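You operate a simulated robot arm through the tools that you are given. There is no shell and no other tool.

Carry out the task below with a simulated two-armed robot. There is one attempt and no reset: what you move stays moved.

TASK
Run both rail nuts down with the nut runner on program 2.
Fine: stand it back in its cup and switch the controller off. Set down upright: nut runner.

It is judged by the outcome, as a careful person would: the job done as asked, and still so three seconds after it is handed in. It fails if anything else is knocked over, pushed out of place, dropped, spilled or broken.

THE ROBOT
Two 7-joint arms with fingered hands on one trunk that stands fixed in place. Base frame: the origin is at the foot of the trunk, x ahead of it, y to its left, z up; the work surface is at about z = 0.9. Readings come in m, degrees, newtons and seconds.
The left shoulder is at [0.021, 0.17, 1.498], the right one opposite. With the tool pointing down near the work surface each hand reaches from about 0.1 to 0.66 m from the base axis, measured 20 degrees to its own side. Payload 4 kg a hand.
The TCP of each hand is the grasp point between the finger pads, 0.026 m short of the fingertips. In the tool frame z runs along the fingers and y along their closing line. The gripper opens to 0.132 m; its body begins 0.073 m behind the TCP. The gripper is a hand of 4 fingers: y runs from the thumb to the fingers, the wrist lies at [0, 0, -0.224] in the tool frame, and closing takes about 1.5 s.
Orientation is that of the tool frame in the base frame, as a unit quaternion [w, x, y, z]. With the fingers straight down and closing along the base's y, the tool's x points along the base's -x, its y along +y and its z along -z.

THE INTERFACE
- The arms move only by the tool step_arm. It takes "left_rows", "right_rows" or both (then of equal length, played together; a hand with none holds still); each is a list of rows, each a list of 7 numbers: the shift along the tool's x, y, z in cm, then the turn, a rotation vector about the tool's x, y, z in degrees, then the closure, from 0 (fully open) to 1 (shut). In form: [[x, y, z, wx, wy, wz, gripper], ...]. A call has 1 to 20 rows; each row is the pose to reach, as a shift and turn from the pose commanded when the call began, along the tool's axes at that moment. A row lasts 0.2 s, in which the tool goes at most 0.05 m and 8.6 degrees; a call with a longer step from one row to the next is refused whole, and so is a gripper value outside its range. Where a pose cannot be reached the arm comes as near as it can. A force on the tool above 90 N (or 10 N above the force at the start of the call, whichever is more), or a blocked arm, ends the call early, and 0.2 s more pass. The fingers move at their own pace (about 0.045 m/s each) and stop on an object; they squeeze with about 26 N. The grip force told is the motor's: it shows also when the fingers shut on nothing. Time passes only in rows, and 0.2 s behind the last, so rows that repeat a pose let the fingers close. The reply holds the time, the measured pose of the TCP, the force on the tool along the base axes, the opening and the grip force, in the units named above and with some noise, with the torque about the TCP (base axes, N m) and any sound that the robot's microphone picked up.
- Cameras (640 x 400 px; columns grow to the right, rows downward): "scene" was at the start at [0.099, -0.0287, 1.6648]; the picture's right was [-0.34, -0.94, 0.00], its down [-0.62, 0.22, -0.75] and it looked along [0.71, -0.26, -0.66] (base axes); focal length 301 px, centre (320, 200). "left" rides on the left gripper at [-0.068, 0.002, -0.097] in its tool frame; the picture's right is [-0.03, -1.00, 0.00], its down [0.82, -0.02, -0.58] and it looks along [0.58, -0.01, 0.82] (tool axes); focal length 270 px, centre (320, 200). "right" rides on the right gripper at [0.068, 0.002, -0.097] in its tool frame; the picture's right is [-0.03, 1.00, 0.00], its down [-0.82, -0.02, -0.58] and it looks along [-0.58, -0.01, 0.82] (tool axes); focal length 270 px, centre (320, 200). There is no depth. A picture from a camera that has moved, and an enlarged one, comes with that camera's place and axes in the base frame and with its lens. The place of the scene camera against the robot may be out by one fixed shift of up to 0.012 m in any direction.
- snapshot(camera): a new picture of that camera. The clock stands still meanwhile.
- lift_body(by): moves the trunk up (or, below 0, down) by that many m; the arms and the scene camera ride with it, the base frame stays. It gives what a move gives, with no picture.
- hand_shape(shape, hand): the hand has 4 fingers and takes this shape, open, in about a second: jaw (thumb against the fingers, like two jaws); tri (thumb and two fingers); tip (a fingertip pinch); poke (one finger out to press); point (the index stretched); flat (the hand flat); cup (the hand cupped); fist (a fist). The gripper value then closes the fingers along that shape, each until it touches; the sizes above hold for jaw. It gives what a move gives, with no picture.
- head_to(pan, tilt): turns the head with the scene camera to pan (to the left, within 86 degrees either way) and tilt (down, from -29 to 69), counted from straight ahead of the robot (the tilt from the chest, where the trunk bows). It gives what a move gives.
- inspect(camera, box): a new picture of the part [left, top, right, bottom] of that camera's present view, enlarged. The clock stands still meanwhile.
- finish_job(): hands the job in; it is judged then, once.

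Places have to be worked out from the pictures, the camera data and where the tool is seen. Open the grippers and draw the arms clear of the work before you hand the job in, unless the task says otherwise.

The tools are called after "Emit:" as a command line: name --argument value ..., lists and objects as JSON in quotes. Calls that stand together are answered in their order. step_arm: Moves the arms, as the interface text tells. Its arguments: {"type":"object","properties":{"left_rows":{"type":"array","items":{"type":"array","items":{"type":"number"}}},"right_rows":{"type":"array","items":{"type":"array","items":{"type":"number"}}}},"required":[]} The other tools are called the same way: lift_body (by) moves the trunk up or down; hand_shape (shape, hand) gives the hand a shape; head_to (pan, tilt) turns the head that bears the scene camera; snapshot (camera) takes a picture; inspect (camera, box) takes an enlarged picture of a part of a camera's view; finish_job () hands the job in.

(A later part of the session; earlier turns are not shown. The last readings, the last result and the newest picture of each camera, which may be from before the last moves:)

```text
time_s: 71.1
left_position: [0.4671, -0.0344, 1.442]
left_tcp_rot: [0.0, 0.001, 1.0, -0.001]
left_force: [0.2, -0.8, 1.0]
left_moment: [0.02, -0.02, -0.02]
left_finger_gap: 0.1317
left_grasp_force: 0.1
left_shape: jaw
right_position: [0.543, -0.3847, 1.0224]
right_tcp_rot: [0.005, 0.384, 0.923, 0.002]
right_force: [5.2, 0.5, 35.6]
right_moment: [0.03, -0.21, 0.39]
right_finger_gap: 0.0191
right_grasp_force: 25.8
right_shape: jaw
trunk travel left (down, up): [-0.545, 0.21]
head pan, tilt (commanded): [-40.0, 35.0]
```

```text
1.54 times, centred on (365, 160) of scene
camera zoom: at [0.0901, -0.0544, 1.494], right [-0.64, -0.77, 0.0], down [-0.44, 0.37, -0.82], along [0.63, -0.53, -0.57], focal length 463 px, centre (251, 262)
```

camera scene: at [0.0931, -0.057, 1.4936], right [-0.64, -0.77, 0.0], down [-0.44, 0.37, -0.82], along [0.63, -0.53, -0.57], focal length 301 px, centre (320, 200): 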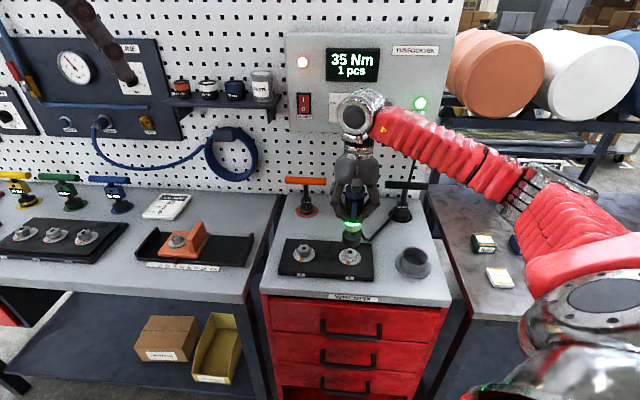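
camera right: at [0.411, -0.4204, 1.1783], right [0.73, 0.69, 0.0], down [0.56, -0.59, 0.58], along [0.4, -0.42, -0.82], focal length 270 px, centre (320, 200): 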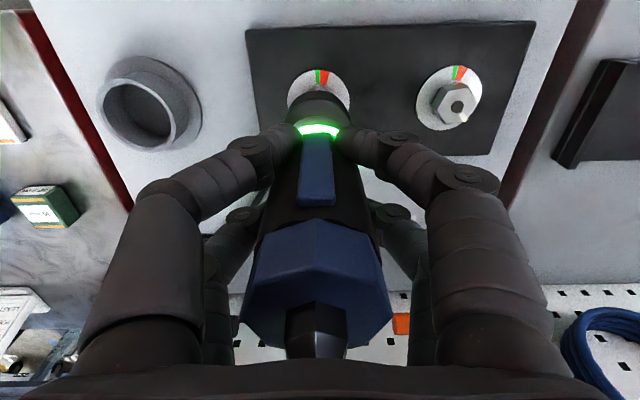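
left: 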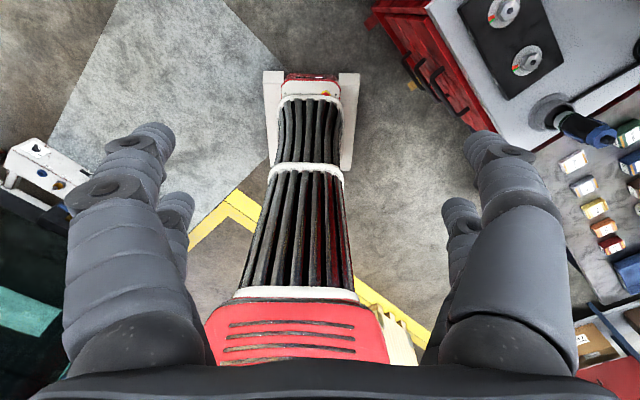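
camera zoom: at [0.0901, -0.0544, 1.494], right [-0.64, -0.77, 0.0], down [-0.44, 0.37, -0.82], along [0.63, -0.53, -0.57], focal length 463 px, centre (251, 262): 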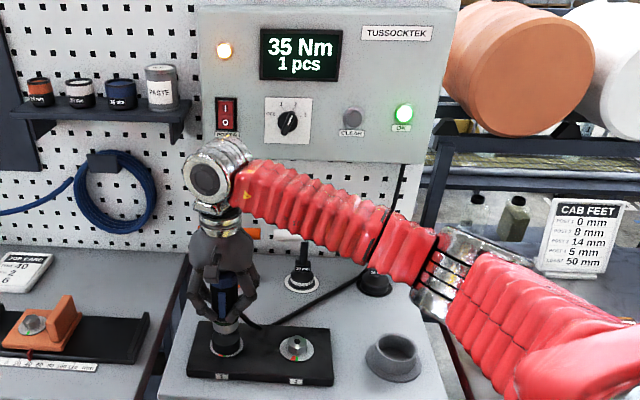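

The moment about the axis is changing, so it may be running. I hold one more second.

Emit:
step_arm --right_rows '[[0, 0, 0, 0, 0, 0, 1], [0, 0, 0, 0, 0, 0, 1], [0, 0, 0, 0, 0, 0, 1], [0, 0, 0, 0, 0, 0, 1]]'

Emit:
inspect --camera "scene" --box '[280, 30, 450, 290]'

```text
time_s: 72.1
left_position: [0.4673, -0.0361, 1.4417]
left_tcp_rot: [0.001, 0.0, 1.0, -0.001]
left_force: [0.3, 0.2, -0.9]
left_moment: [-0.01, 0.0, -0.02]
left_finger_gap: 0.1319
left_grasp_force: 0.1
left_shape: jaw
right_position: [0.543, -0.3857, 1.022]
right_tcp_rot: [0.005, 0.383, 0.924, 0.002]
right_force: [4.0, -2.8, 34.0]
right_moment: [-0.03, -0.17, 0.04]
right_finger_gap: 0.0193
right_grasp_force: 26.4
right_shape: jaw
trunk travel left (down, up): [-0.545, 0.21]
head pan, tilt (commanded): [-40.0, 35.0]
```

```text
1.54 times, centred on (365, 160) of scene
camera zoom: at [0.0899, -0.0548, 1.494], right [-0.64, -0.77, 0.0], down [-0.44, 0.37, -0.82], along [0.63, -0.53, -0.57], focal length 463 px, centre (251, 262)
```

zoom: 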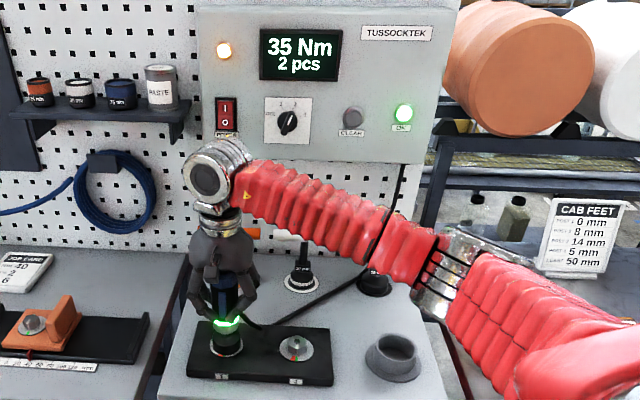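

The display shows 2 pcs with OK lit and the ring green. I lift straight off nut 1.

Emit:
step_arm --right_rows '[[0, 0, -0.8, 0, 0, 0, 1], [0, 0, -1.8, 0, 0, 0, 1], [0, 0, -3, 0, 0, 0, 1], [0, 0, -4.5, 0, 0, 0, 1], [0, 0, -6, 0, 0, 0, 1], [0, 0, -7.5, 0, 0, 0, 1], [0, 0, -8.5, 0, 0, 0, 1]]'

Emit:
inspect --camera "scene" --box '[280, 200, 370, 290]'

Emit:
snapshot --camera "right"

Emit:
snapshot --camera "scene"

```text
time_s: 73.7
left_position: [0.4707, -0.0379, 1.4395]
left_tcp_rot: [-0.001, 0.001, 1.0, 0.0]
left_force: [-0.1, -0.5, -0.1]
left_moment: [0.0, -0.03, 0.03]
left_finger_gap: 0.1321
left_grasp_force: 0.1
left_shape: jaw
right_position: [0.5413, -0.3846, 1.1034]
right_tcp_rot: [0.0, 0.383, 0.924, 0.001]
right_force: [0.0, -0.6, -7.3]
right_moment: [0.02, -0.02, 0.01]
right_finger_gap: 0.0186
right_grasp_force: 25.6
right_shape: jaw
trunk travel left (down, up): [-0.545, 0.21]
head pan, tilt (commanded): [-40.0, 35.0]
```

```text
4.44 times, centred on (325, 245) of scene
camera zoom: at [0.0933, -0.0569, 1.4936], right [-0.64, -0.77, 0.0], down [-0.44, 0.37, -0.82], along [0.63, -0.53, -0.57], focal length 1336 px, centre (298, 0)
```

zoom: 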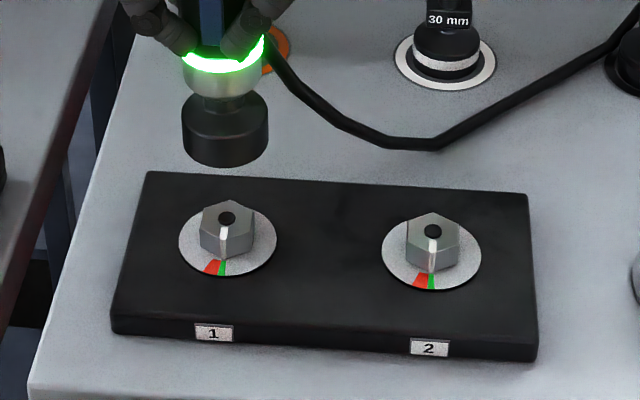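

```text
taken
camera right: at [0.4945, -0.3355, 1.1991], right [0.72, 0.69, 0.0], down [0.56, -0.59, 0.58], along [0.4, -0.42, -0.82], focal length 270 px, centre (320, 200)
```

right: 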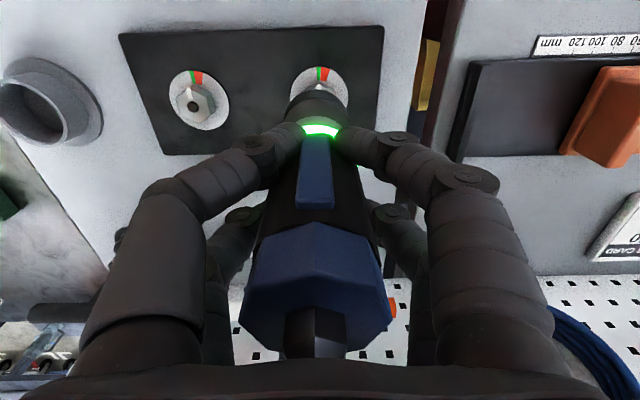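

```text
taken
camera scene: at [0.0933, -0.0569, 1.4936], right [-0.64, -0.77, 0.0], down [-0.44, 0.37, -0.82], along [0.63, -0.53, -0.57], focal length 301 px, centre (320, 200)
```

scene: 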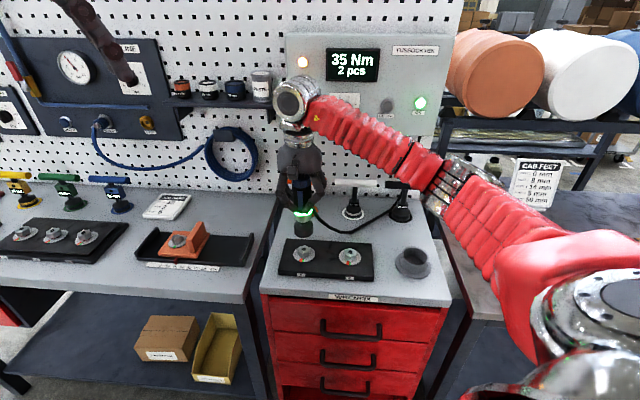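

Both nuts' marks stand in the green. I carry the runner back level along the bench to above its cup and check the alignment before lowering.

Emit:
step_arm --right_rows '[[-0.1, -2.84, 0, 0, 0, 0, 1], [-0.2, -5.7, 0, 0, 0, 0, 1], [-0.3, -8.5, 0, 0, 0, 0, 1], [-0.4, -11.4, 0, 0, 0, 0, 1], [-0.45, -14.2, 0, 0, 0, 0, 1], [-0.55, -17, 0, 0, 0, 0, 1], [-0.65, -19.9, 0, 0, 0, 0, 1], [-0.7, -22.7, 0, 0, 0, 0, 1], [-0.8, -25.6, 0, 0, 0, 0, 1], [-0.9, -28.4, 0, 0, 0, 0, 1], [-0.9, -28.4, 0, 0, 0, 0, 1]]'

Emit:
inspect --camera "scene" --box '[365, 190, 465, 290]'

Emit:
inspect --camera "right" --box '[240, 20, 400, 180]'

```text
time_s: 76.1
left_position: [0.4695, -0.0376, 1.4408]
left_tcp_rot: [0.0, -0.001, 1.0, -0.001]
left_force: [0.7, 0.1, 0.0]
left_moment: [0.03, 0.01, 0.01]
left_finger_gap: 0.1319
left_grasp_force: 0.0
left_shape: jaw
right_position: [0.3493, -0.5943, 1.105]
right_tcp_rot: [0.0, 0.383, 0.924, 0.001]
right_force: [0.8, -0.7, -7.0]
right_moment: [0.01, -0.01, 0.01]
right_finger_gap: 0.0185
right_grasp_force: 25.9
right_shape: jaw
trunk travel left (down, up): [-0.545, 0.21]
head pan, tilt (commanded): [-40.0, 35.0]
```

```text
4.00 times, centred on (415, 240) of scene
camera zoom: at [0.0936, -0.0573, 1.4936], right [-0.64, -0.77, 0.0], down [-0.44, 0.37, -0.82], along [0.63, -0.53, -0.57], focal length 1203 px, centre (-60, 40)
```

zoom: 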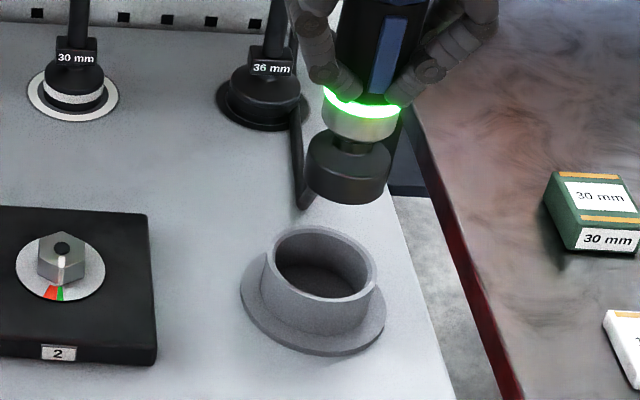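

```text
2.50 times, centred on (320, 100) of right
camera zoom: at [0.3021, -0.5443, 1.201], right [0.72, 0.69, 0.0], down [0.56, -0.59, 0.58], along [0.4, -0.42, -0.82], focal length 676 px, centre (320, 450)
```

zoom: 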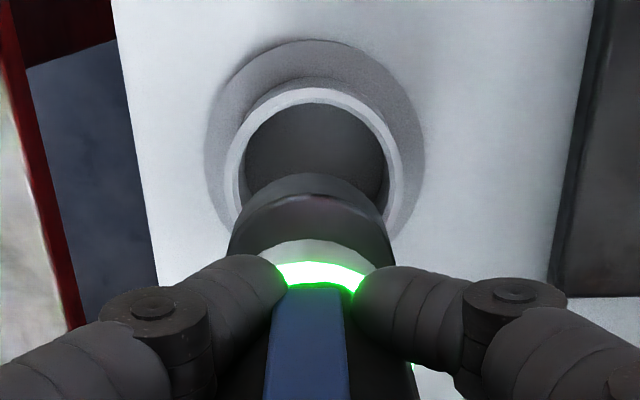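

Along the bench the socket is true to the cup; in depth it is about 4 mm too far. I correct by 0.4 cm and come down to just above the rim.

Emit:
step_arm --right_rows '[[0.2, 0, 0.5, 0, 0, 0, 1], [0.4, 0, 1.5, 0, 0, 0, 1], [0.4, 0, 2.5, 0, 0, 0, 1], [0.4, 0, 3.5, 0, 0, 0, 1], [0.4, 0, 4.2, 0, 0, 0, 1]]'

Emit:
inspect --camera "scene" --box '[365, 190, 465, 290]'

Emit:
inspect --camera "right" --box '[240, 20, 400, 180]'

```text
time_s: 77.3
left_position: [0.4695, -0.0387, 1.4415]
left_tcp_rot: [0.0, 0.0, 1.0, 0.0]
left_force: [-0.4, -0.2, -0.1]
left_moment: [0.0, -0.03, 0.0]
left_finger_gap: 0.1321
left_grasp_force: 0.0
left_shape: jaw
right_position: [0.3461, -0.5909, 1.0614]
right_tcp_rot: [0.001, 0.383, 0.924, 0.001]
right_force: [-0.6, -0.3, -6.4]
right_moment: [0.01, 0.0, 0.01]
right_finger_gap: 0.0181
right_grasp_force: 26.0
right_shape: jaw
trunk travel left (down, up): [-0.545, 0.21]
head pan, tilt (commanded): [-40.0, 35.0]
```

```text
4.00 times, centred on (415, 240) of scene
camera zoom: at [0.0929, -0.0572, 1.4936], right [-0.64, -0.77, 0.0], down [-0.44, 0.37, -0.82], along [0.63, -0.53, -0.57], focal length 1203 px, centre (-60, 40)
```

zoom: 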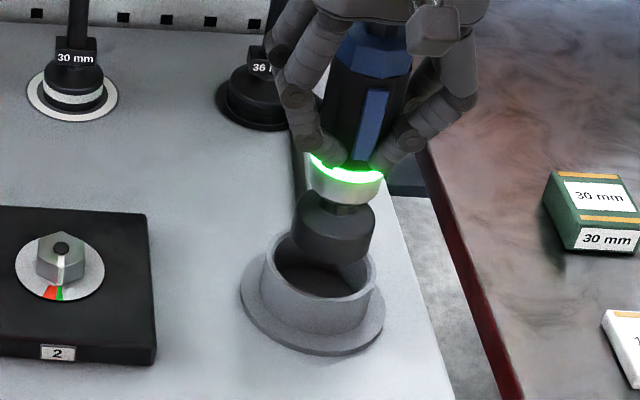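

```text
2.50 times, centred on (320, 100) of right
camera zoom: at [0.2993, -0.5414, 1.1558], right [0.72, 0.69, 0.0], down [0.56, -0.59, 0.58], along [0.4, -0.42, -0.82], focal length 676 px, centre (320, 450)
```

zoom: 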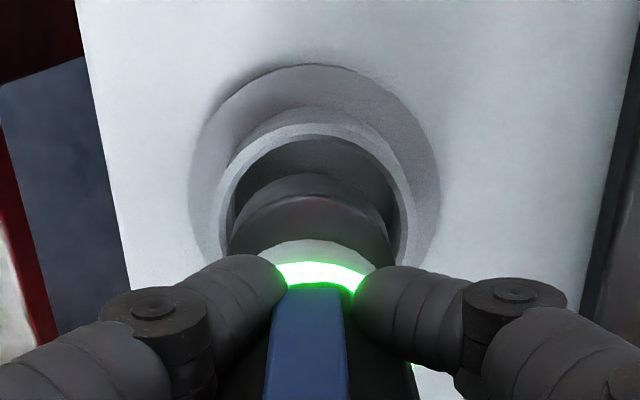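

The cup is a close fit (about 2.5 mm clearance). Both views ask for about 2.5 mm towards nut 2 and 2.5 mm towards me; I correct and lower 0.8 cm to just over the rim, then look again.

Emit:
step_arm --right_rows '[[0.15, 0.15, 0, 0, 0, 0, 1], [0.25, 0.25, 0.2, 0, 0, 0, 1], [0.25, 0.25, 0.8, 0, 0, 0, 1]]'

Emit:
inspect --camera "scene" --box '[375, 200, 445, 280]'

Emit:
inspect --camera "right" --box '[250, 40, 390, 150]'

```text
time_s: 78.1
left_position: [0.4699, -0.0381, 1.4398]
left_tcp_rot: [0.0, 0.0, 1.0, 0.0]
left_force: [0.5, -0.1, -0.7]
left_moment: [-0.01, -0.01, 0.01]
left_finger_gap: 0.1316
left_grasp_force: 0.2
left_shape: jaw
right_position: [0.3439, -0.5863, 1.0517]
right_tcp_rot: [0.0, 0.382, 0.924, 0.001]
right_force: [0.3, -1.1, -6.8]
right_moment: [0.01, 0.04, 0.01]
right_finger_gap: 0.0181
right_grasp_force: 25.6
right_shape: jaw
trunk travel left (down, up): [-0.545, 0.21]
head pan, tilt (commanded): [-40.0, 35.0]
```

```text
5.00 times, centred on (410, 240) of scene
camera zoom: at [0.093, -0.0575, 1.4936], right [-0.64, -0.77, 0.0], down [-0.44, 0.37, -0.82], along [0.63, -0.53, -0.57], focal length 1503 px, centre (-130, 0)
```

zoom: 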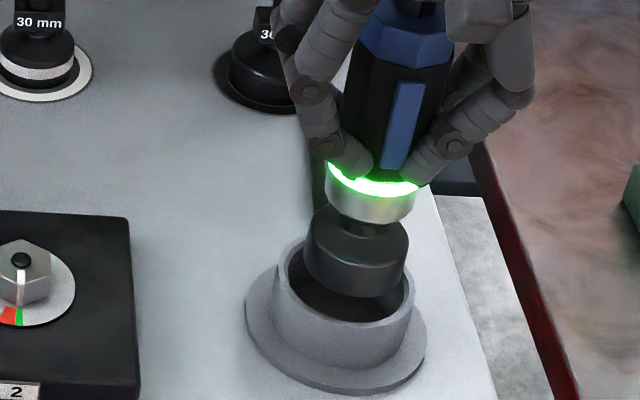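

```text
3.64 times, centred on (320, 95) of right
camera zoom: at [0.2979, -0.5378, 1.1474], right [0.72, 0.69, 0.0], down [0.56, -0.59, 0.58], along [0.4, -0.42, -0.82], focal length 983 px, centre (320, 582)
```

zoom: 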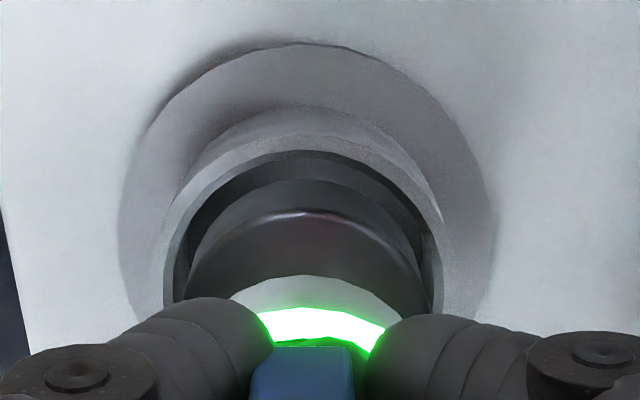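

The hand view shows the socket concentric with the cup, but the scene view hints that the runner now hangs tilted a few degrees in the grip. I look closer to measure that tilt.

Emit:
inspect --camera "scene" --box '[390, 185, 450, 265]'

Emit:
snapshot --camera "right"

```text
5.00 times, centred on (420, 225) of scene
camera zoom: at [0.093, -0.0575, 1.4936], right [-0.64, -0.77, 0.0], down [-0.44, 0.37, -0.82], along [0.63, -0.53, -0.57], focal length 1503 px, centre (-180, 75)
```

zoom: 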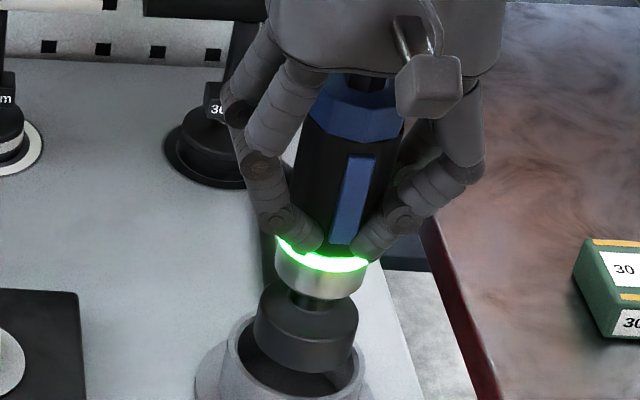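

```text
taken
camera right: at [0.2979, -0.5378, 1.1474], right [0.72, 0.69, 0.0], down [0.56, -0.59, 0.58], along [0.4, -0.42, -0.82], focal length 270 px, centre (320, 200)
```

right: 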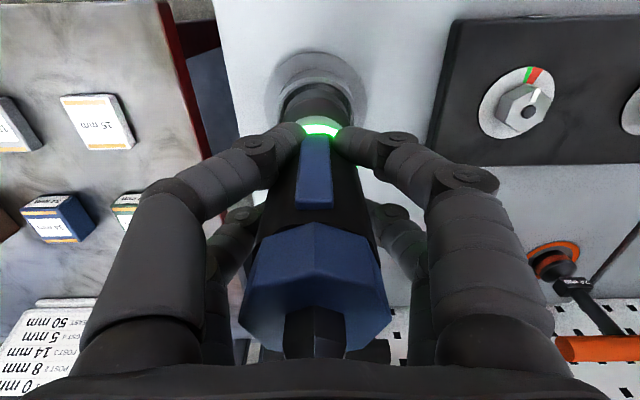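

The strip runs parallel to the plumb line, so the runner hangs upright; the hand view shows it concentric. I lower in 2 mm steps into the cup and read the forces.

Emit:
step_arm --right_rows '[[0, 0, 0.2, 0, 0, 0, 1], [0, 0, 0.4, 0, 0, 0, 1], [0, 0, 0.6, 0, 0, 0, 1], [0, 0, 0.8, 0, 0, 0, 1], [0, 0, 1.0, 0, 0, 0, 1]]'

Emit:
inspect --camera "scene" --box '[375, 200, 445, 280]'

Emit:
inspect --camera "right" --box '[250, 40, 390, 150]'

```text
time_s: 79.3
left_position: [0.4698, -0.0372, 1.4408]
left_tcp_rot: [0.0, 0.0, 1.0, 0.0]
left_force: [-0.1, 0.5, 0.3]
left_moment: [-0.01, 0.02, 0.04]
left_finger_gap: 0.1316
left_grasp_force: 0.2
left_shape: jaw
right_position: [0.3456, -0.5855, 1.0408]
right_tcp_rot: [0.0, 0.383, 0.924, 0.0]
right_force: [-0.1, 0.0, -7.0]
right_moment: [0.05, -0.02, 0.0]
right_finger_gap: 0.0182
right_grasp_force: 26.0
right_shape: jaw
trunk travel left (down, up): [-0.545, 0.21]
head pan, tilt (commanded): [-40.0, 35.0]
```

```text
5.00 times, centred on (410, 240) of scene
camera zoom: at [0.0929, -0.0572, 1.4936], right [-0.64, -0.77, 0.0], down [-0.44, 0.37, -0.82], along [0.63, -0.53, -0.57], focal length 1503 px, centre (-130, 0)
```

zoom: 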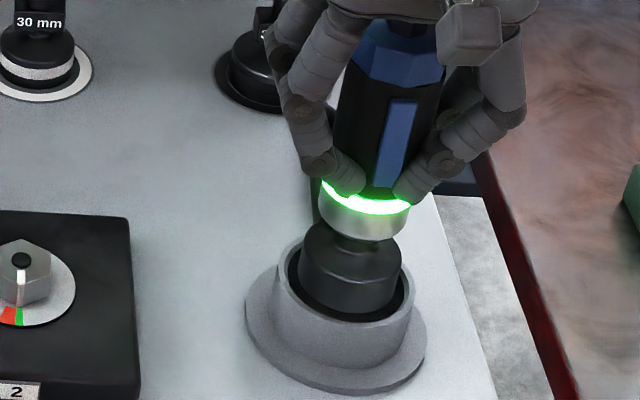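

```text
3.64 times, centred on (320, 95) of right
camera zoom: at [0.2986, -0.5366, 1.1367], right [0.72, 0.69, 0.0], down [0.56, -0.59, 0.58], along [0.4, -0.42, -0.82], focal length 983 px, centre (320, 582)
```

zoom: 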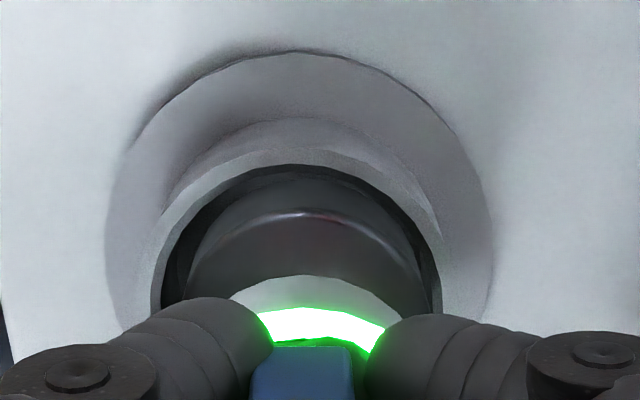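

The socket is entering the cup with no side force. I ease 1 mm back to the right and lower another 1 cm.

Emit:
step_arm --right_rows '[[0, -0.1, 0.1, 0, 0, 0, 1], [0, -0.1, 0.3, 0, 0, 0, 1], [0, -0.1, 0.5, 0, 0, 0, 1], [0, -0.1, 0.75, 0, 0, 0, 1], [0, -0.1, 1.0, 0, 0, 0, 1]]'

Emit:
inspect --camera "right" --box '[250, 40, 390, 150]'

Emit:
inspect --camera "scene" --box '[375, 200, 445, 280]'

```text
time_s: 80.5
left_position: [0.4689, -0.0358, 1.4405]
left_tcp_rot: [0.0, 0.0, 1.0, 0.0]
left_force: [0.1, -0.3, -0.5]
left_moment: [-0.01, 0.04, -0.01]
left_finger_gap: 0.132
left_grasp_force: 0.0
left_shape: jaw
right_position: [0.3453, -0.5883, 1.0364]
right_tcp_rot: [0.004, 0.382, 0.924, 0.001]
right_force: [1.7, -0.6, 13.5]
right_moment: [0.27, 0.04, -0.01]
right_finger_gap: 0.0183
right_grasp_force: 26.0
right_shape: jaw
trunk travel left (down, up): [-0.545, 0.21]
head pan, tilt (commanded): [-40.0, 35.0]
```

```text
3.64 times, centred on (320, 95) of right
camera zoom: at [0.2974, -0.5377, 1.1308], right [0.73, 0.69, 0.0], down [0.56, -0.59, 0.58], along [0.4, -0.42, -0.81], focal length 983 px, centre (320, 582)
```

zoom: 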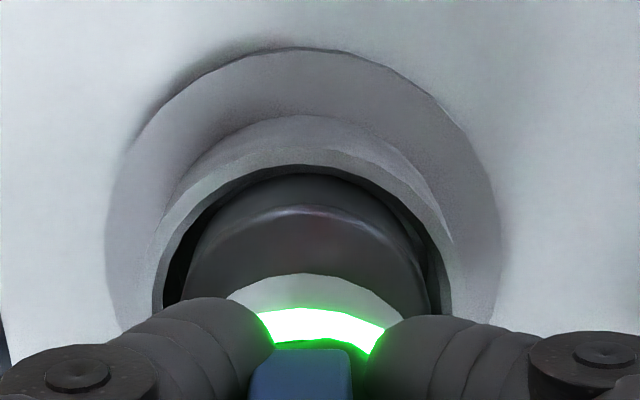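

```text
5.00 times, centred on (410, 240) of scene
camera zoom: at [0.0919, -0.0556, 1.494], right [-0.64, -0.77, 0.0], down [-0.44, 0.37, -0.82], along [0.63, -0.53, -0.57], focal length 1503 px, centre (-130, 0)
```

zoom: 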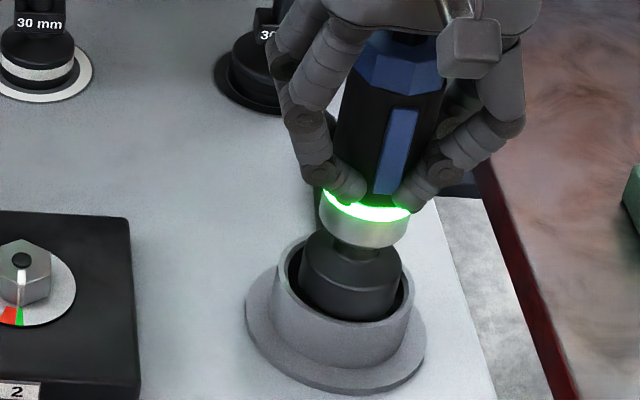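

It touched the rim (about 20 N); the moment places the contact on the near-left side. I lift 5 mm, shift 2 mm away from me and 1 mm right, and lower again.

Emit:
step_arm --right_rows '[[0, 0, -0.5, 0, 0, 0, 1], [0, 0, -0.8, 0, 0, 0, 1], [-0.2, -0.1, -0.8, 0, 0, 0, 1], [-0.2, -0.1, -0.8, 0, 0, 0, 1]]'

Emit:
inspect --camera "right" --box '[250, 40, 390, 150]'

Emit:
inspect --camera "scene" --box '[375, 200, 445, 280]'

```text
time_s: 81.5
left_position: [0.4704, -0.0367, 1.4409]
left_tcp_rot: [0.0, -0.001, 1.0, 0.0]
left_force: [0.0, 0.3, 0.4]
left_moment: [-0.02, -0.02, 0.0]
left_finger_gap: 0.132
left_grasp_force: 0.2
left_shape: jaw
right_position: [0.345, -0.5917, 1.0388]
right_tcp_rot: [-0.001, 0.381, 0.924, 0.0]
right_force: [-0.8, 0.7, -7.3]
right_moment: [0.05, 0.0, -0.01]
right_finger_gap: 0.0181
right_grasp_force: 25.8
right_shape: jaw
trunk travel left (down, up): [-0.545, 0.21]
head pan, tilt (commanded): [-40.0, 35.0]
```

```text
3.64 times, centred on (320, 95) of right
camera zoom: at [0.2984, -0.5407, 1.1353], right [0.72, 0.69, 0.0], down [0.56, -0.59, 0.58], along [0.4, -0.42, -0.82], focal length 983 px, centre (320, 582)
```

zoom: 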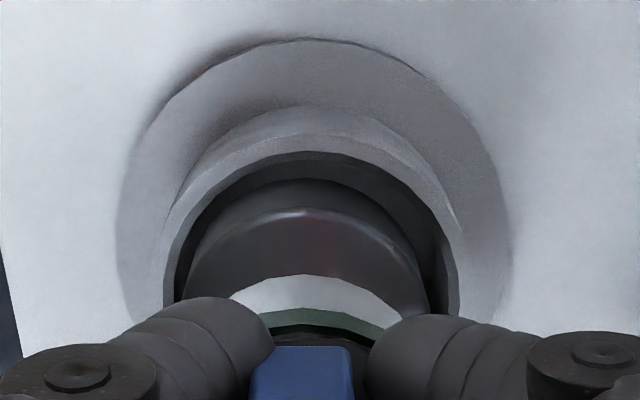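

```text
5.00 times, centred on (410, 240) of scene
camera zoom: at [0.0929, -0.0572, 1.4936], right [-0.64, -0.77, 0.0], down [-0.44, 0.37, -0.82], along [0.63, -0.53, -0.57], focal length 1503 px, centre (-130, 0)
```

zoom: 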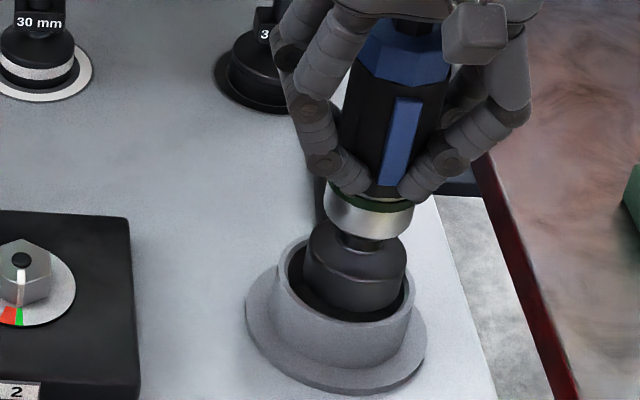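

Now the gaps around the socket look nearly even, and the pose agrees with where I picked it up. I nudge 0.8 mm left and lower in small steps.

Emit:
step_arm --right_rows '[[0, 0.08, 0.1, 0, 0, 0, 1], [0, 0.08, 0.3, 0, 0, 0, 1], [0, 0.08, 0.5, 0, 0, 0, 1], [0, 0.08, 0.7, 0, 0, 0, 1]]'

Emit:
inspect --camera "right" --box '[250, 40, 390, 150]'

```text
time_s: 82.5
left_position: [0.4703, -0.0374, 1.4401]
left_tcp_rot: [0.0, 0.0, 1.0, 0.0]
left_force: [-0.3, 0.1, -0.5]
left_moment: [0.05, 0.01, 0.0]
left_finger_gap: 0.1317
left_grasp_force: 0.0
left_shape: jaw
right_position: [0.3455, -0.5897, 1.0337]
right_tcp_rot: [0.001, 0.383, 0.924, 0.001]
right_force: [-0.3, 0.3, -6.4]
right_moment: [0.04, -0.03, -0.02]
right_finger_gap: 0.0184
right_grasp_force: 25.3
right_shape: jaw
trunk travel left (down, up): [-0.545, 0.21]
head pan, tilt (commanded): [-40.0, 35.0]
```

```text
3.64 times, centred on (320, 95) of right
camera zoom: at [0.299, -0.5397, 1.1292], right [0.72, 0.69, 0.0], down [0.56, -0.59, 0.58], along [0.4, -0.42, -0.82], focal length 983 px, centre (320, 582)
```

zoom: 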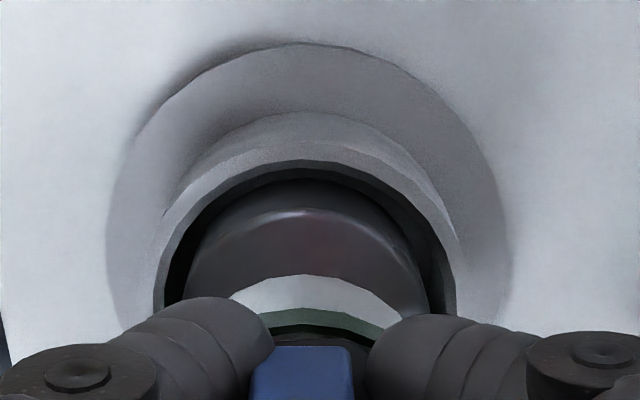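

It has passed the earlier contact height with no force. I continue down into the cup.

Emit:
step_arm --right_rows '[[0, 0, 0.3, 0, 0, 0, 1], [0, 0, 0.6, 0, 0, 0, 1], [0, 0, 0.9, 0, 0, 0, 1], [0, 0, 1.2, 0, 0, 0, 1], [0, 0, 1.5, 0, 0, 0, 1]]'

Emit:
inspect --camera "right" --box '[250, 40, 390, 150]'

Emit:
inspect --camera "scene" --box '[375, 200, 445, 280]'

```text
time_s: 83.7
left_position: [0.4691, -0.0367, 1.4405]
left_tcp_rot: [-0.001, 0.0, 1.0, -0.001]
left_force: [-0.4, 0.6, -0.8]
left_moment: [0.01, 0.01, 0.0]
left_finger_gap: 0.1318
left_grasp_force: 0.0
left_shape: jaw
right_position: [0.3466, -0.5888, 1.0193]
right_tcp_rot: [0.0, 0.383, 0.924, 0.0]
right_force: [-0.3, 0.5, -6.9]
right_moment: [0.01, -0.02, -0.01]
right_finger_gap: 0.0182
right_grasp_force: 25.7
right_shape: jaw
trunk travel left (down, up): [-0.545, 0.21]
head pan, tilt (commanded): [-40.0, 35.0]
```

```text
3.64 times, centred on (320, 95) of right
camera zoom: at [0.2993, -0.5395, 1.1138], right [0.72, 0.69, 0.0], down [0.56, -0.59, 0.58], along [0.4, -0.42, -0.82], focal length 983 px, centre (320, 582)
```

zoom: 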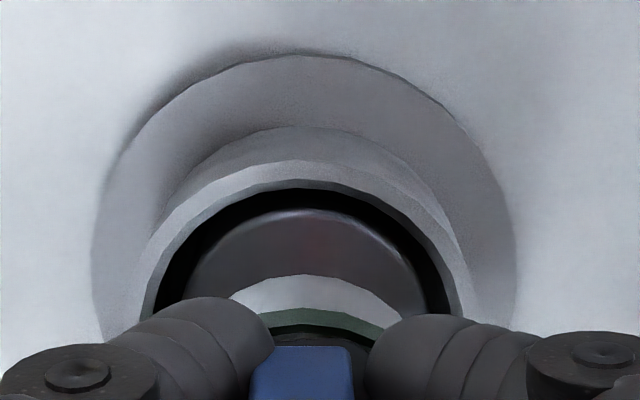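

```text
5.00 times, centred on (410, 240) of scene
camera zoom: at [0.093, -0.0573, 1.4936], right [-0.64, -0.77, 0.0], down [-0.44, 0.37, -0.82], along [0.63, -0.53, -0.57], focal length 1503 px, centre (-130, 0)
```

zoom: 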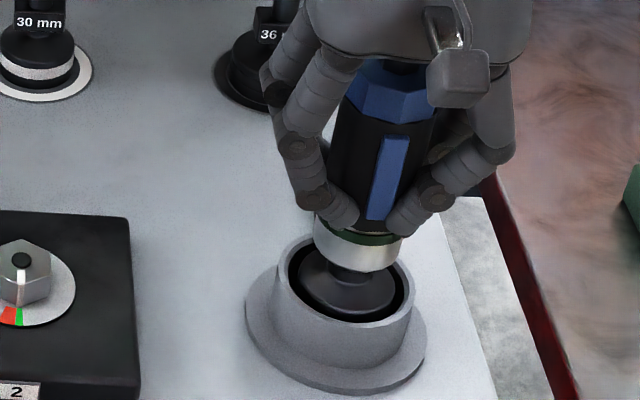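

Well inside the cup, free. I lower the last centimetre gently until it rests on the bottom.

Emit:
step_arm --right_rows '[[0, 0, 0.3, 0, 0, 0, 1], [0, 0, 0.6, 0, 0, 0, 1], [0, 0, 0.9, 0, 0, 0, 1], [0, 0, 1.1, 0, 0, 0, 1]]'

```text
time_s: 84.7
left_position: [0.4697, -0.0379, 1.4413]
left_tcp_rot: [0.0, -0.001, 1.0, 0.0]
left_force: [0.3, -0.3, 0.6]
left_moment: [-0.01, -0.04, 0.04]
left_finger_gap: 0.132
left_grasp_force: 0.0
left_shape: jaw
right_position: [0.3471, -0.5883, 1.0073]
right_tcp_rot: [0.0, 0.383, 0.924, 0.001]
right_force: [-0.2, -0.1, -6.7]
right_moment: [0.02, 0.01, -0.03]
right_finger_gap: 0.0181
right_grasp_force: 26.2
right_shape: jaw
trunk travel left (down, up): [-0.545, 0.21]
head pan, tilt (commanded): [-40.0, 35.0]
```

Not resting yet. I continue in 1.5 mm steps until the weight comes off.

Emit:
step_arm --right_rows '[[0, 0, 0.15, 0, 0, 0, 1], [0, 0, 0.3, 0, 0, 0, 1], [0, 0, 0.4, 0, 0, 0, 1]]'

Emit:
inspect --camera "scene" --box '[375, 200, 445, 280]'

```text
time_s: 85.5
left_position: [0.4694, -0.0376, 1.4406]
left_tcp_rot: [0.001, 0.0, 1.0, 0.0]
left_force: [0.3, -0.1, -0.1]
left_moment: [0.0, 0.05, -0.01]
left_finger_gap: 0.1317
left_grasp_force: 0.0
left_shape: jaw
right_position: [0.3454, -0.5889, 1.005]
right_tcp_rot: [0.001, 0.384, 0.924, 0.0]
right_force: [-1.9, -0.5, -0.7]
right_moment: [-0.06, 0.02, 0.0]
right_finger_gap: 0.0183
right_grasp_force: 25.6
right_shape: jaw
trunk travel left (down, up): [-0.545, 0.21]
head pan, tilt (commanded): [-40.0, 35.0]
```

```text
5.00 times, centred on (410, 240) of scene
camera zoom: at [0.0921, -0.0568, 1.4938], right [-0.64, -0.77, 0.0], down [-0.44, 0.37, -0.82], along [0.63, -0.53, -0.57], focal length 1503 px, centre (-130, 0)
```

zoom: 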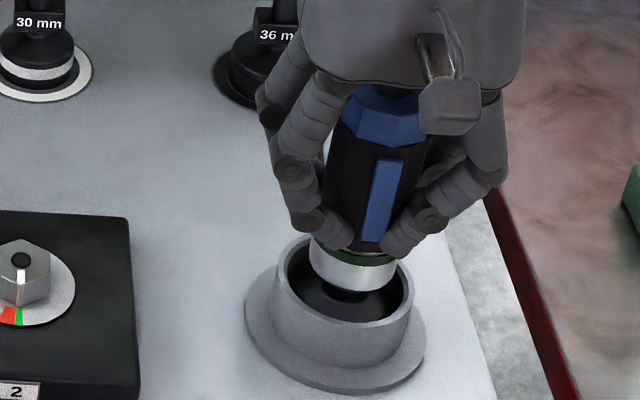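

The weight has come off the hand at z ≈ 1.005, as at the start: the runner rests in its cup. I open slowly.

Emit:
step_arm --right_rows '[[0, 0, 0, 0, 0, 0, 0.9], [0, 0, 0, 0, 0, 0, 0.83], [0, 0, 0, 0, 0, 0, 0.76], [0, 0, 0, 0, 0, 0, 0.68], [0, 0, 0, 0, 0, 0, 0.55], [0, 0, 0, 0, 0, 0, 0.4], [0, 0, 0, 0, 0, 0, 0.2], [0, 0, 0, 0, 0, 0, 0], [0, 0, 0, 0, 0, 0, 0]]'

Emit:
snapshot --camera "right"

Emit:
inspect --camera "scene" --box '[375, 180, 465, 280]'

```text
time_s: 87.5
left_position: [0.4694, -0.0374, 1.4409]
left_tcp_rot: [0.001, 0.0, 1.0, -0.001]
left_force: [-0.1, -0.5, 0.0]
left_moment: [-0.02, 0.02, -0.02]
left_finger_gap: 0.1322
left_grasp_force: 0.0
left_shape: jaw
right_position: [0.3462, -0.5884, 1.0034]
right_tcp_rot: [0.001, 0.382, 0.924, 0.001]
right_force: [0.2, 0.0, 0.1]
right_moment: [0.0, 0.0, -0.04]
right_finger_gap: 0.1321
right_grasp_force: 0.1
right_shape: jaw
trunk travel left (down, up): [-0.545, 0.21]
head pan, tilt (commanded): [-40.0, 35.0]
```

```text
taken
camera right: at [0.2989, -0.5388, 1.0997], right [0.72, 0.69, 0.0], down [0.56, -0.59, 0.58], along [0.4, -0.42, -0.82], focal length 270 px, centre (320, 200)
```

right: 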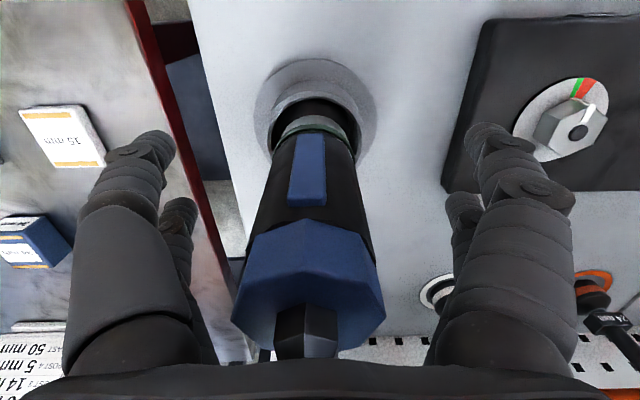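

```text
4.00 times, centred on (420, 230) of scene
camera zoom: at [0.0924, -0.0566, 1.4937], right [-0.64, -0.77, 0.0], down [-0.44, 0.37, -0.82], along [0.63, -0.53, -0.57], focal length 1203 px, centre (-80, 80)
```

zoom: 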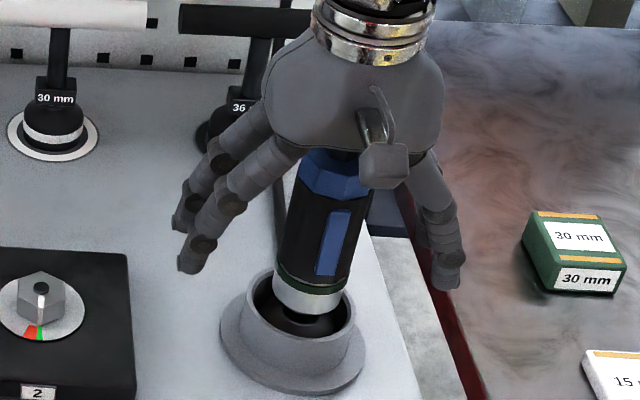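

The runner stands upright in its cup. I raise the open hand straight up, clear of it.

Emit:
step_arm --right_rows '[[0, 0, -1.5, 0, 0, 0, 0], [0, 0, -4, 0, 0, 0, 0], [0, 0, -8, 0, 0, 0, 0], [0, 0, -12, 0, 0, 0, 0], [0, 0, -16, 0, 0, 0, 0], [0, 0, -20, 0, 0, 0, 0], [0, 0, -25, 0, 0, 0, 0]]'

Emit:
snapshot --camera "right"

Emit:
snapshot --camera "scene"

```text
time_s: 89.1
left_position: [0.4686, -0.0359, 1.441]
left_tcp_rot: [0.001, -0.001, 1.0, -0.001]
left_force: [-0.5, 0.4, -0.2]
left_moment: [-0.01, -0.01, -0.03]
left_finger_gap: 0.1318
left_grasp_force: 0.1
left_shape: jaw
right_position: [0.3438, -0.5859, 1.2555]
right_tcp_rot: [0.002, 0.383, 0.924, 0.0]
right_force: [-0.8, -0.4, 0.2]
right_moment: [-0.04, -0.01, 0.02]
right_finger_gap: 0.1318
right_grasp_force: 0.1
right_shape: jaw
trunk travel left (down, up): [-0.545, 0.21]
head pan, tilt (commanded): [-40.0, 35.0]
```

```text
taken
camera right: at [0.2973, -0.5372, 1.3503], right [0.72, 0.69, 0.0], down [0.56, -0.59, 0.58], along [0.4, -0.42, -0.82], focal length 270 px, centre (320, 200)
```

right: 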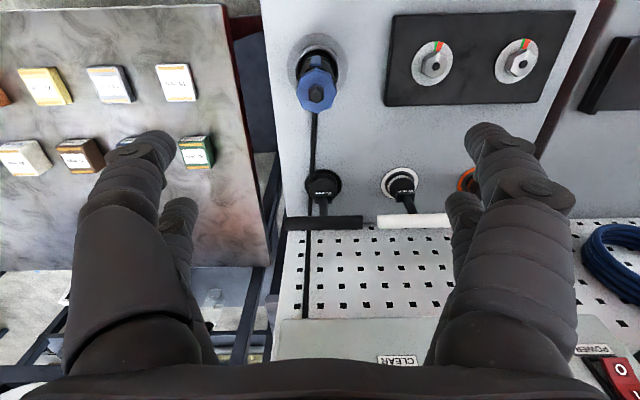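

```text
taken
camera scene: at [0.0919, -0.0551, 1.4938], right [-0.64, -0.77, 0.0], down [-0.44, 0.37, -0.82], along [0.63, -0.53, -0.57], focal length 301 px, centre (320, 200)
```

scene: 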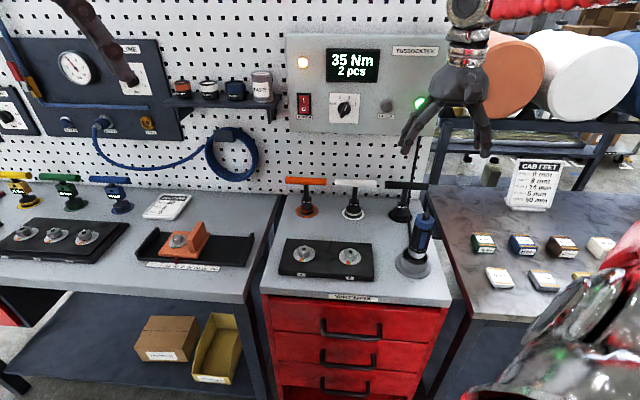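

All stands well: runner in its cup, 2 pcs OK. Now I switch the controller off. I swing the right hand back to face the panel by the reverse of the earlier path, well away from it.

Emit:
step_arm --right_rows '[[-0.91, 1.79, -2.37, 0, -8.18, 0, 0], [-1.82, 3.58, -4.74, 0, -16.36, 0, 0], [-2.74, 5.36, -7.1, 0, -24.5, 0, 0], [-3.65, 7.15, -9.47, 0, -32.7, 0, 0], [-4.56, 8.94, -11.84, 0, -40.9, 0, 0], [-5.47, 10.73, -14.2, 0, -49.1, 0, 0], [-6.38, 12.5, -16.6, 0, -57.3, 0, 0], [-7.3, 14.3, -18.9, 0, -65.5, 0, 0], [-8.2, 16.1, -21.3, 0, -73.6, 0, 0], [-9.1, 17.9, -23.7, 0, -81.8, 0, 0], [-10.03, 19.67, -26.05, 0, -90, 0, 0]]'

Emit:
hand_shape --shape "point" --hand "right"

Emit:
lift_body --by -0.2

Emit:
snapshot --camera "right"

Emit:
snapshot --camera "scene"

```text
time_s: 91.5
left_position: [0.4717, -0.0367, 1.4402]
left_tcp_rot: [-0.001, -0.001, 1.0, -0.001]
left_force: [1.1, -0.8, -1.1]
left_moment: [-0.03, 0.02, -0.01]
left_finger_gap: 0.1319
left_grasp_force: 0.1
left_shape: jaw
right_position: [0.5585, -0.5177, 1.513]
right_tcp_rot: [0.654, 0.271, 0.652, -0.271]
right_force: [0.5, 1.2, -0.3]
right_moment: [-0.01, 0.01, -0.01]
right_finger_gap: 0.1318
right_grasp_force: 0.1
right_shape: jaw
trunk travel left (down, up): [-0.545, 0.21]
head pan, tilt (commanded): [-40.0, 35.0]
```

```text
time_s: 92.4
left_position: [0.4706, -0.0375, 1.4413]
left_tcp_rot: [0.0, 0.0, 1.0, 0.0]
left_force: [-0.3, 0.4, 0.3]
left_moment: [0.0, -0.04, 0.03]
left_finger_gap: 0.132
left_grasp_force: 0.0
left_shape: jaw
right_position: [0.5573, -0.5181, 1.5123]
right_tcp_rot: [0.653, 0.271, 0.653, -0.27]
right_force: [-0.2, -0.8, 0.1]
right_moment: [0.02, -0.04, 0.0]
right_finger_gap: 0.0
right_grasp_force: 0.0
right_shape: point
trunk travel left (down, up): [-0.545, 0.21]
head pan, tilt (commanded): [-40.0, 35.0]
```

```text
time_s: 94.6
left_position: [0.4692, -0.0358, 1.2405]
left_tcp_rot: [0.0, 0.0, 1.0, 0.0]
left_force: [-0.7, -0.3, -0.7]
left_moment: [-0.03, -0.02, -0.01]
left_finger_gap: 0.1319
left_grasp_force: 0.1
left_shape: jaw
right_position: [0.5544, -0.5209, 1.3149]
right_tcp_rot: [0.654, 0.272, 0.653, -0.271]
right_force: [0.1, 0.7, -0.9]
right_moment: [0.0, 0.0, -0.02]
right_finger_gap: 0.0
right_grasp_force: 0.2
right_shape: point
trunk travel left (down, up): [-0.345, 0.41]
head pan, tilt (commanded): [-40.0, 35.0]
```

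```text
taken
camera right: at [0.4878, -0.4512, 1.2451], right [0.71, 0.71, 0.03], down [-0.42, 0.39, 0.82], along [0.57, -0.59, 0.58], focal length 270 px, centre (320, 200)
```

right: 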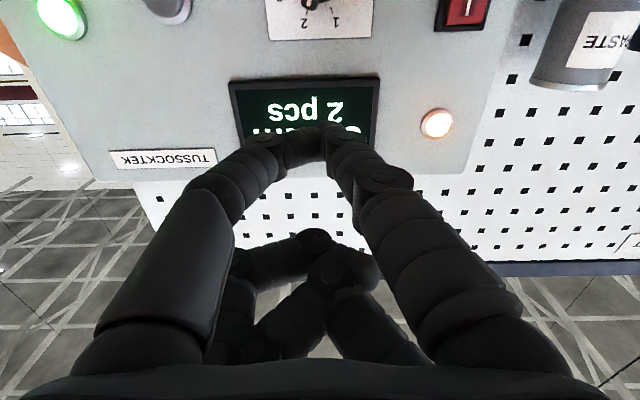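

```text
taken
camera scene: at [0.128, -0.0565, 1.2922], right [-0.64, -0.77, 0.0], down [-0.44, 0.37, -0.82], along [0.63, -0.53, -0.57], focal length 301 px, centre (320, 200)
```

scene: 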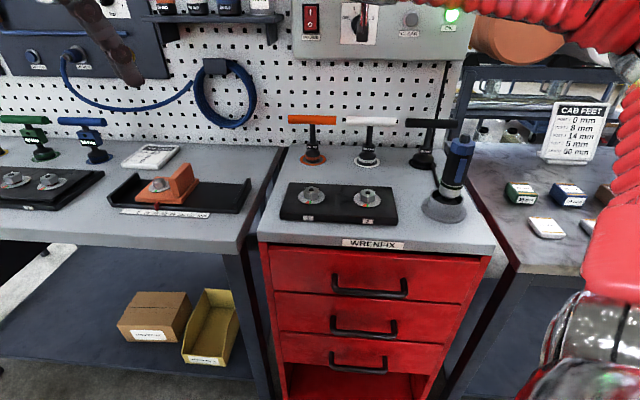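

I look closely at the finger's shape, which seems a bit different from before.

Emit:
inspect --camera "right" --box '[200, 90, 460, 260]'

```text
2.35 times, centred on (330, 175) of right
camera zoom: at [0.4878, -0.4512, 1.2451], right [0.71, 0.71, 0.03], down [-0.42, 0.39, 0.82], along [0.57, -0.59, 0.58], focal length 636 px, centre (296, 259)
```

zoom: 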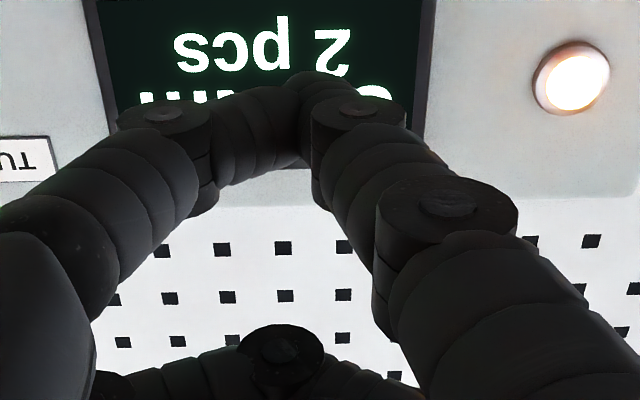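

The index tip now leads at about tool (0.022, 0.004, 0.03). I bring it to about 4 cm before the rocker's lower (O) half, yawed as before.

Emit:
step_arm --right_rows '[[1.52, 2.0, 1.0, -3, 0, 0, 0], [3.04, 4.0, 2.2, -6, 0, 0, 0], [4.55, 6.0, 3.6, -9, 0, 0, 0], [6.07, 8.0, 5.1, -12, 0, 0, 0], [7.59, 9.96, 6.61, -15, 0, 0, 0], [7.59, 9.96, 6.61, -15, 0, 0, 0]]'

Emit:
snapshot --camera "right"

```text
time_s: 96.0
left_position: [0.4704, -0.0373, 1.2414]
left_tcp_rot: [0.0, -0.001, 1.0, -0.001]
left_force: [0.0, -0.4, 0.0]
left_moment: [0.06, -0.01, 0.02]
left_finger_gap: 0.1319
left_grasp_force: 0.1
left_shape: jaw
right_position: [0.6708, -0.496, 1.2371]
right_tcp_rot: [0.684, 0.184, 0.682, -0.183]
right_force: [0.4, 0.5, -0.2]
right_moment: [-0.01, 0.02, 0.01]
right_finger_gap: 0.0
right_grasp_force: 0.1
right_shape: point
trunk travel left (down, up): [-0.345, 0.41]
head pan, tilt (commanded): [-40.0, 35.0]
```

```text
taken
camera right: at [0.5885, -0.4461, 1.1681], right [0.5, 0.87, 0.03], down [-0.51, 0.27, 0.81], along [0.7, -0.42, 0.58], focal length 270 px, centre (320, 200)
```

right: 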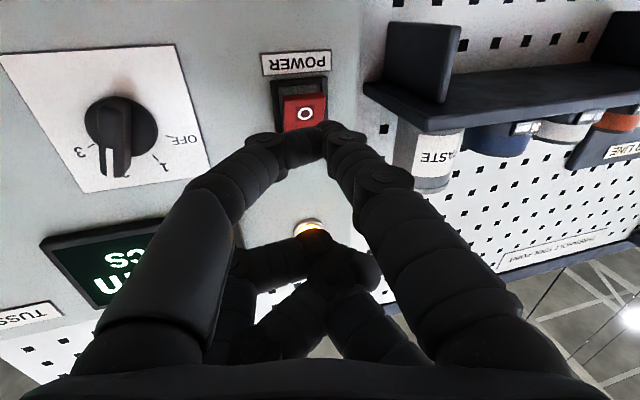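

Fingertip and the O mark agree with my estimate: about 1 mm right, 2 mm up, and 3.5–4 cm ahead. I close to about 1 cm and look.

Emit:
step_arm --right_rows '[[-0.1, -0.3, 0.9, 0, 0, 0, 0], [-0.2, -0.64, 1.9, 0, 0, 0, 0], [-0.2, -0.77, 2.38, 0, 0, 0, 0]]'

Emit:
inspect --camera "right" --box '[200, 20, 440, 200]'

```text
time_s: 96.8
left_position: [0.4694, -0.0374, 1.2406]
left_tcp_rot: [-0.001, 0.0, 1.0, 0.0]
left_force: [-0.1, -0.6, -0.6]
left_moment: [-0.01, -0.02, 0.0]
left_finger_gap: 0.132
left_grasp_force: 0.1
left_shape: jaw
right_position: [0.6894, -0.5157, 1.2406]
right_tcp_rot: [0.684, 0.183, 0.683, -0.182]
right_force: [-0.6, -0.2, 0.1]
right_moment: [0.02, 0.05, -0.01]
right_finger_gap: 0.0
right_grasp_force: 0.0
right_shape: point
trunk travel left (down, up): [-0.345, 0.41]
head pan, tilt (commanded): [-40.0, 35.0]
```

```text
2.22 times, centred on (320, 110) of right
camera zoom: at [0.6074, -0.4651, 1.1714], right [0.5, 0.87, 0.03], down [-0.51, 0.27, 0.82], along [0.7, -0.42, 0.58], focal length 601 px, centre (320, 400)
```

zoom: 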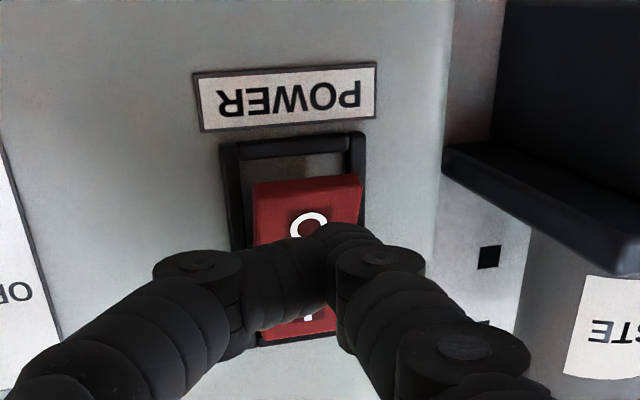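

The tip is in line with the lower half of the rocker. I press forward along the panel normal in small steps, 2 mm lower for leverage.

Emit:
step_arm --right_rows '[[0.2, -0.13, 0.48, 0, 0, 0, 0], [0.2, -0.25, 0.97, 0, 0, 0, 0], [0.2, -0.38, 1.45, 0, 0, 0, 0]]'

Emit:
inspect --camera "right" --box '[200, 20, 440, 200]'

```text
time_s: 97.6
left_position: [0.4698, -0.0384, 1.2402]
left_tcp_rot: [-0.001, 0.0, 1.0, 0.0]
left_force: [1.1, -0.6, 0.1]
left_moment: [-0.02, -0.02, 0.02]
left_finger_gap: 0.1319
left_grasp_force: 0.0
left_shape: jaw
right_position: [0.7002, -0.5271, 1.239]
right_tcp_rot: [0.684, 0.184, 0.682, -0.182]
right_force: [0.2, -0.6, 0.7]
right_moment: [0.01, -0.01, 0.01]
right_finger_gap: 0.0
right_grasp_force: 0.1
right_shape: point
trunk travel left (down, up): [-0.345, 0.41]
head pan, tilt (commanded): [-40.0, 35.0]
```

```text
2.22 times, centred on (320, 110) of right
camera zoom: at [0.6171, -0.4763, 1.1694], right [0.5, 0.87, 0.03], down [-0.51, 0.27, 0.82], along [0.7, -0.42, 0.58], focal length 601 px, centre (320, 400)
```

zoom: 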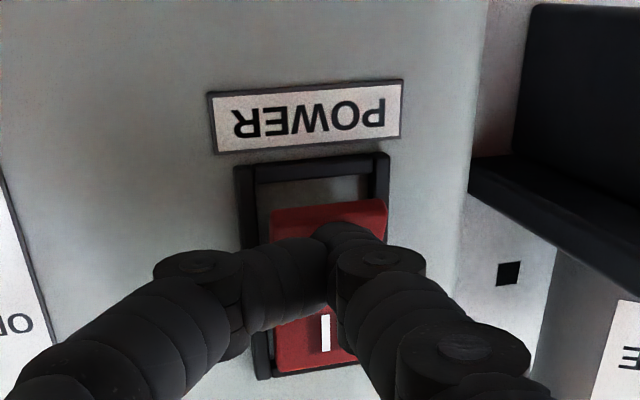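

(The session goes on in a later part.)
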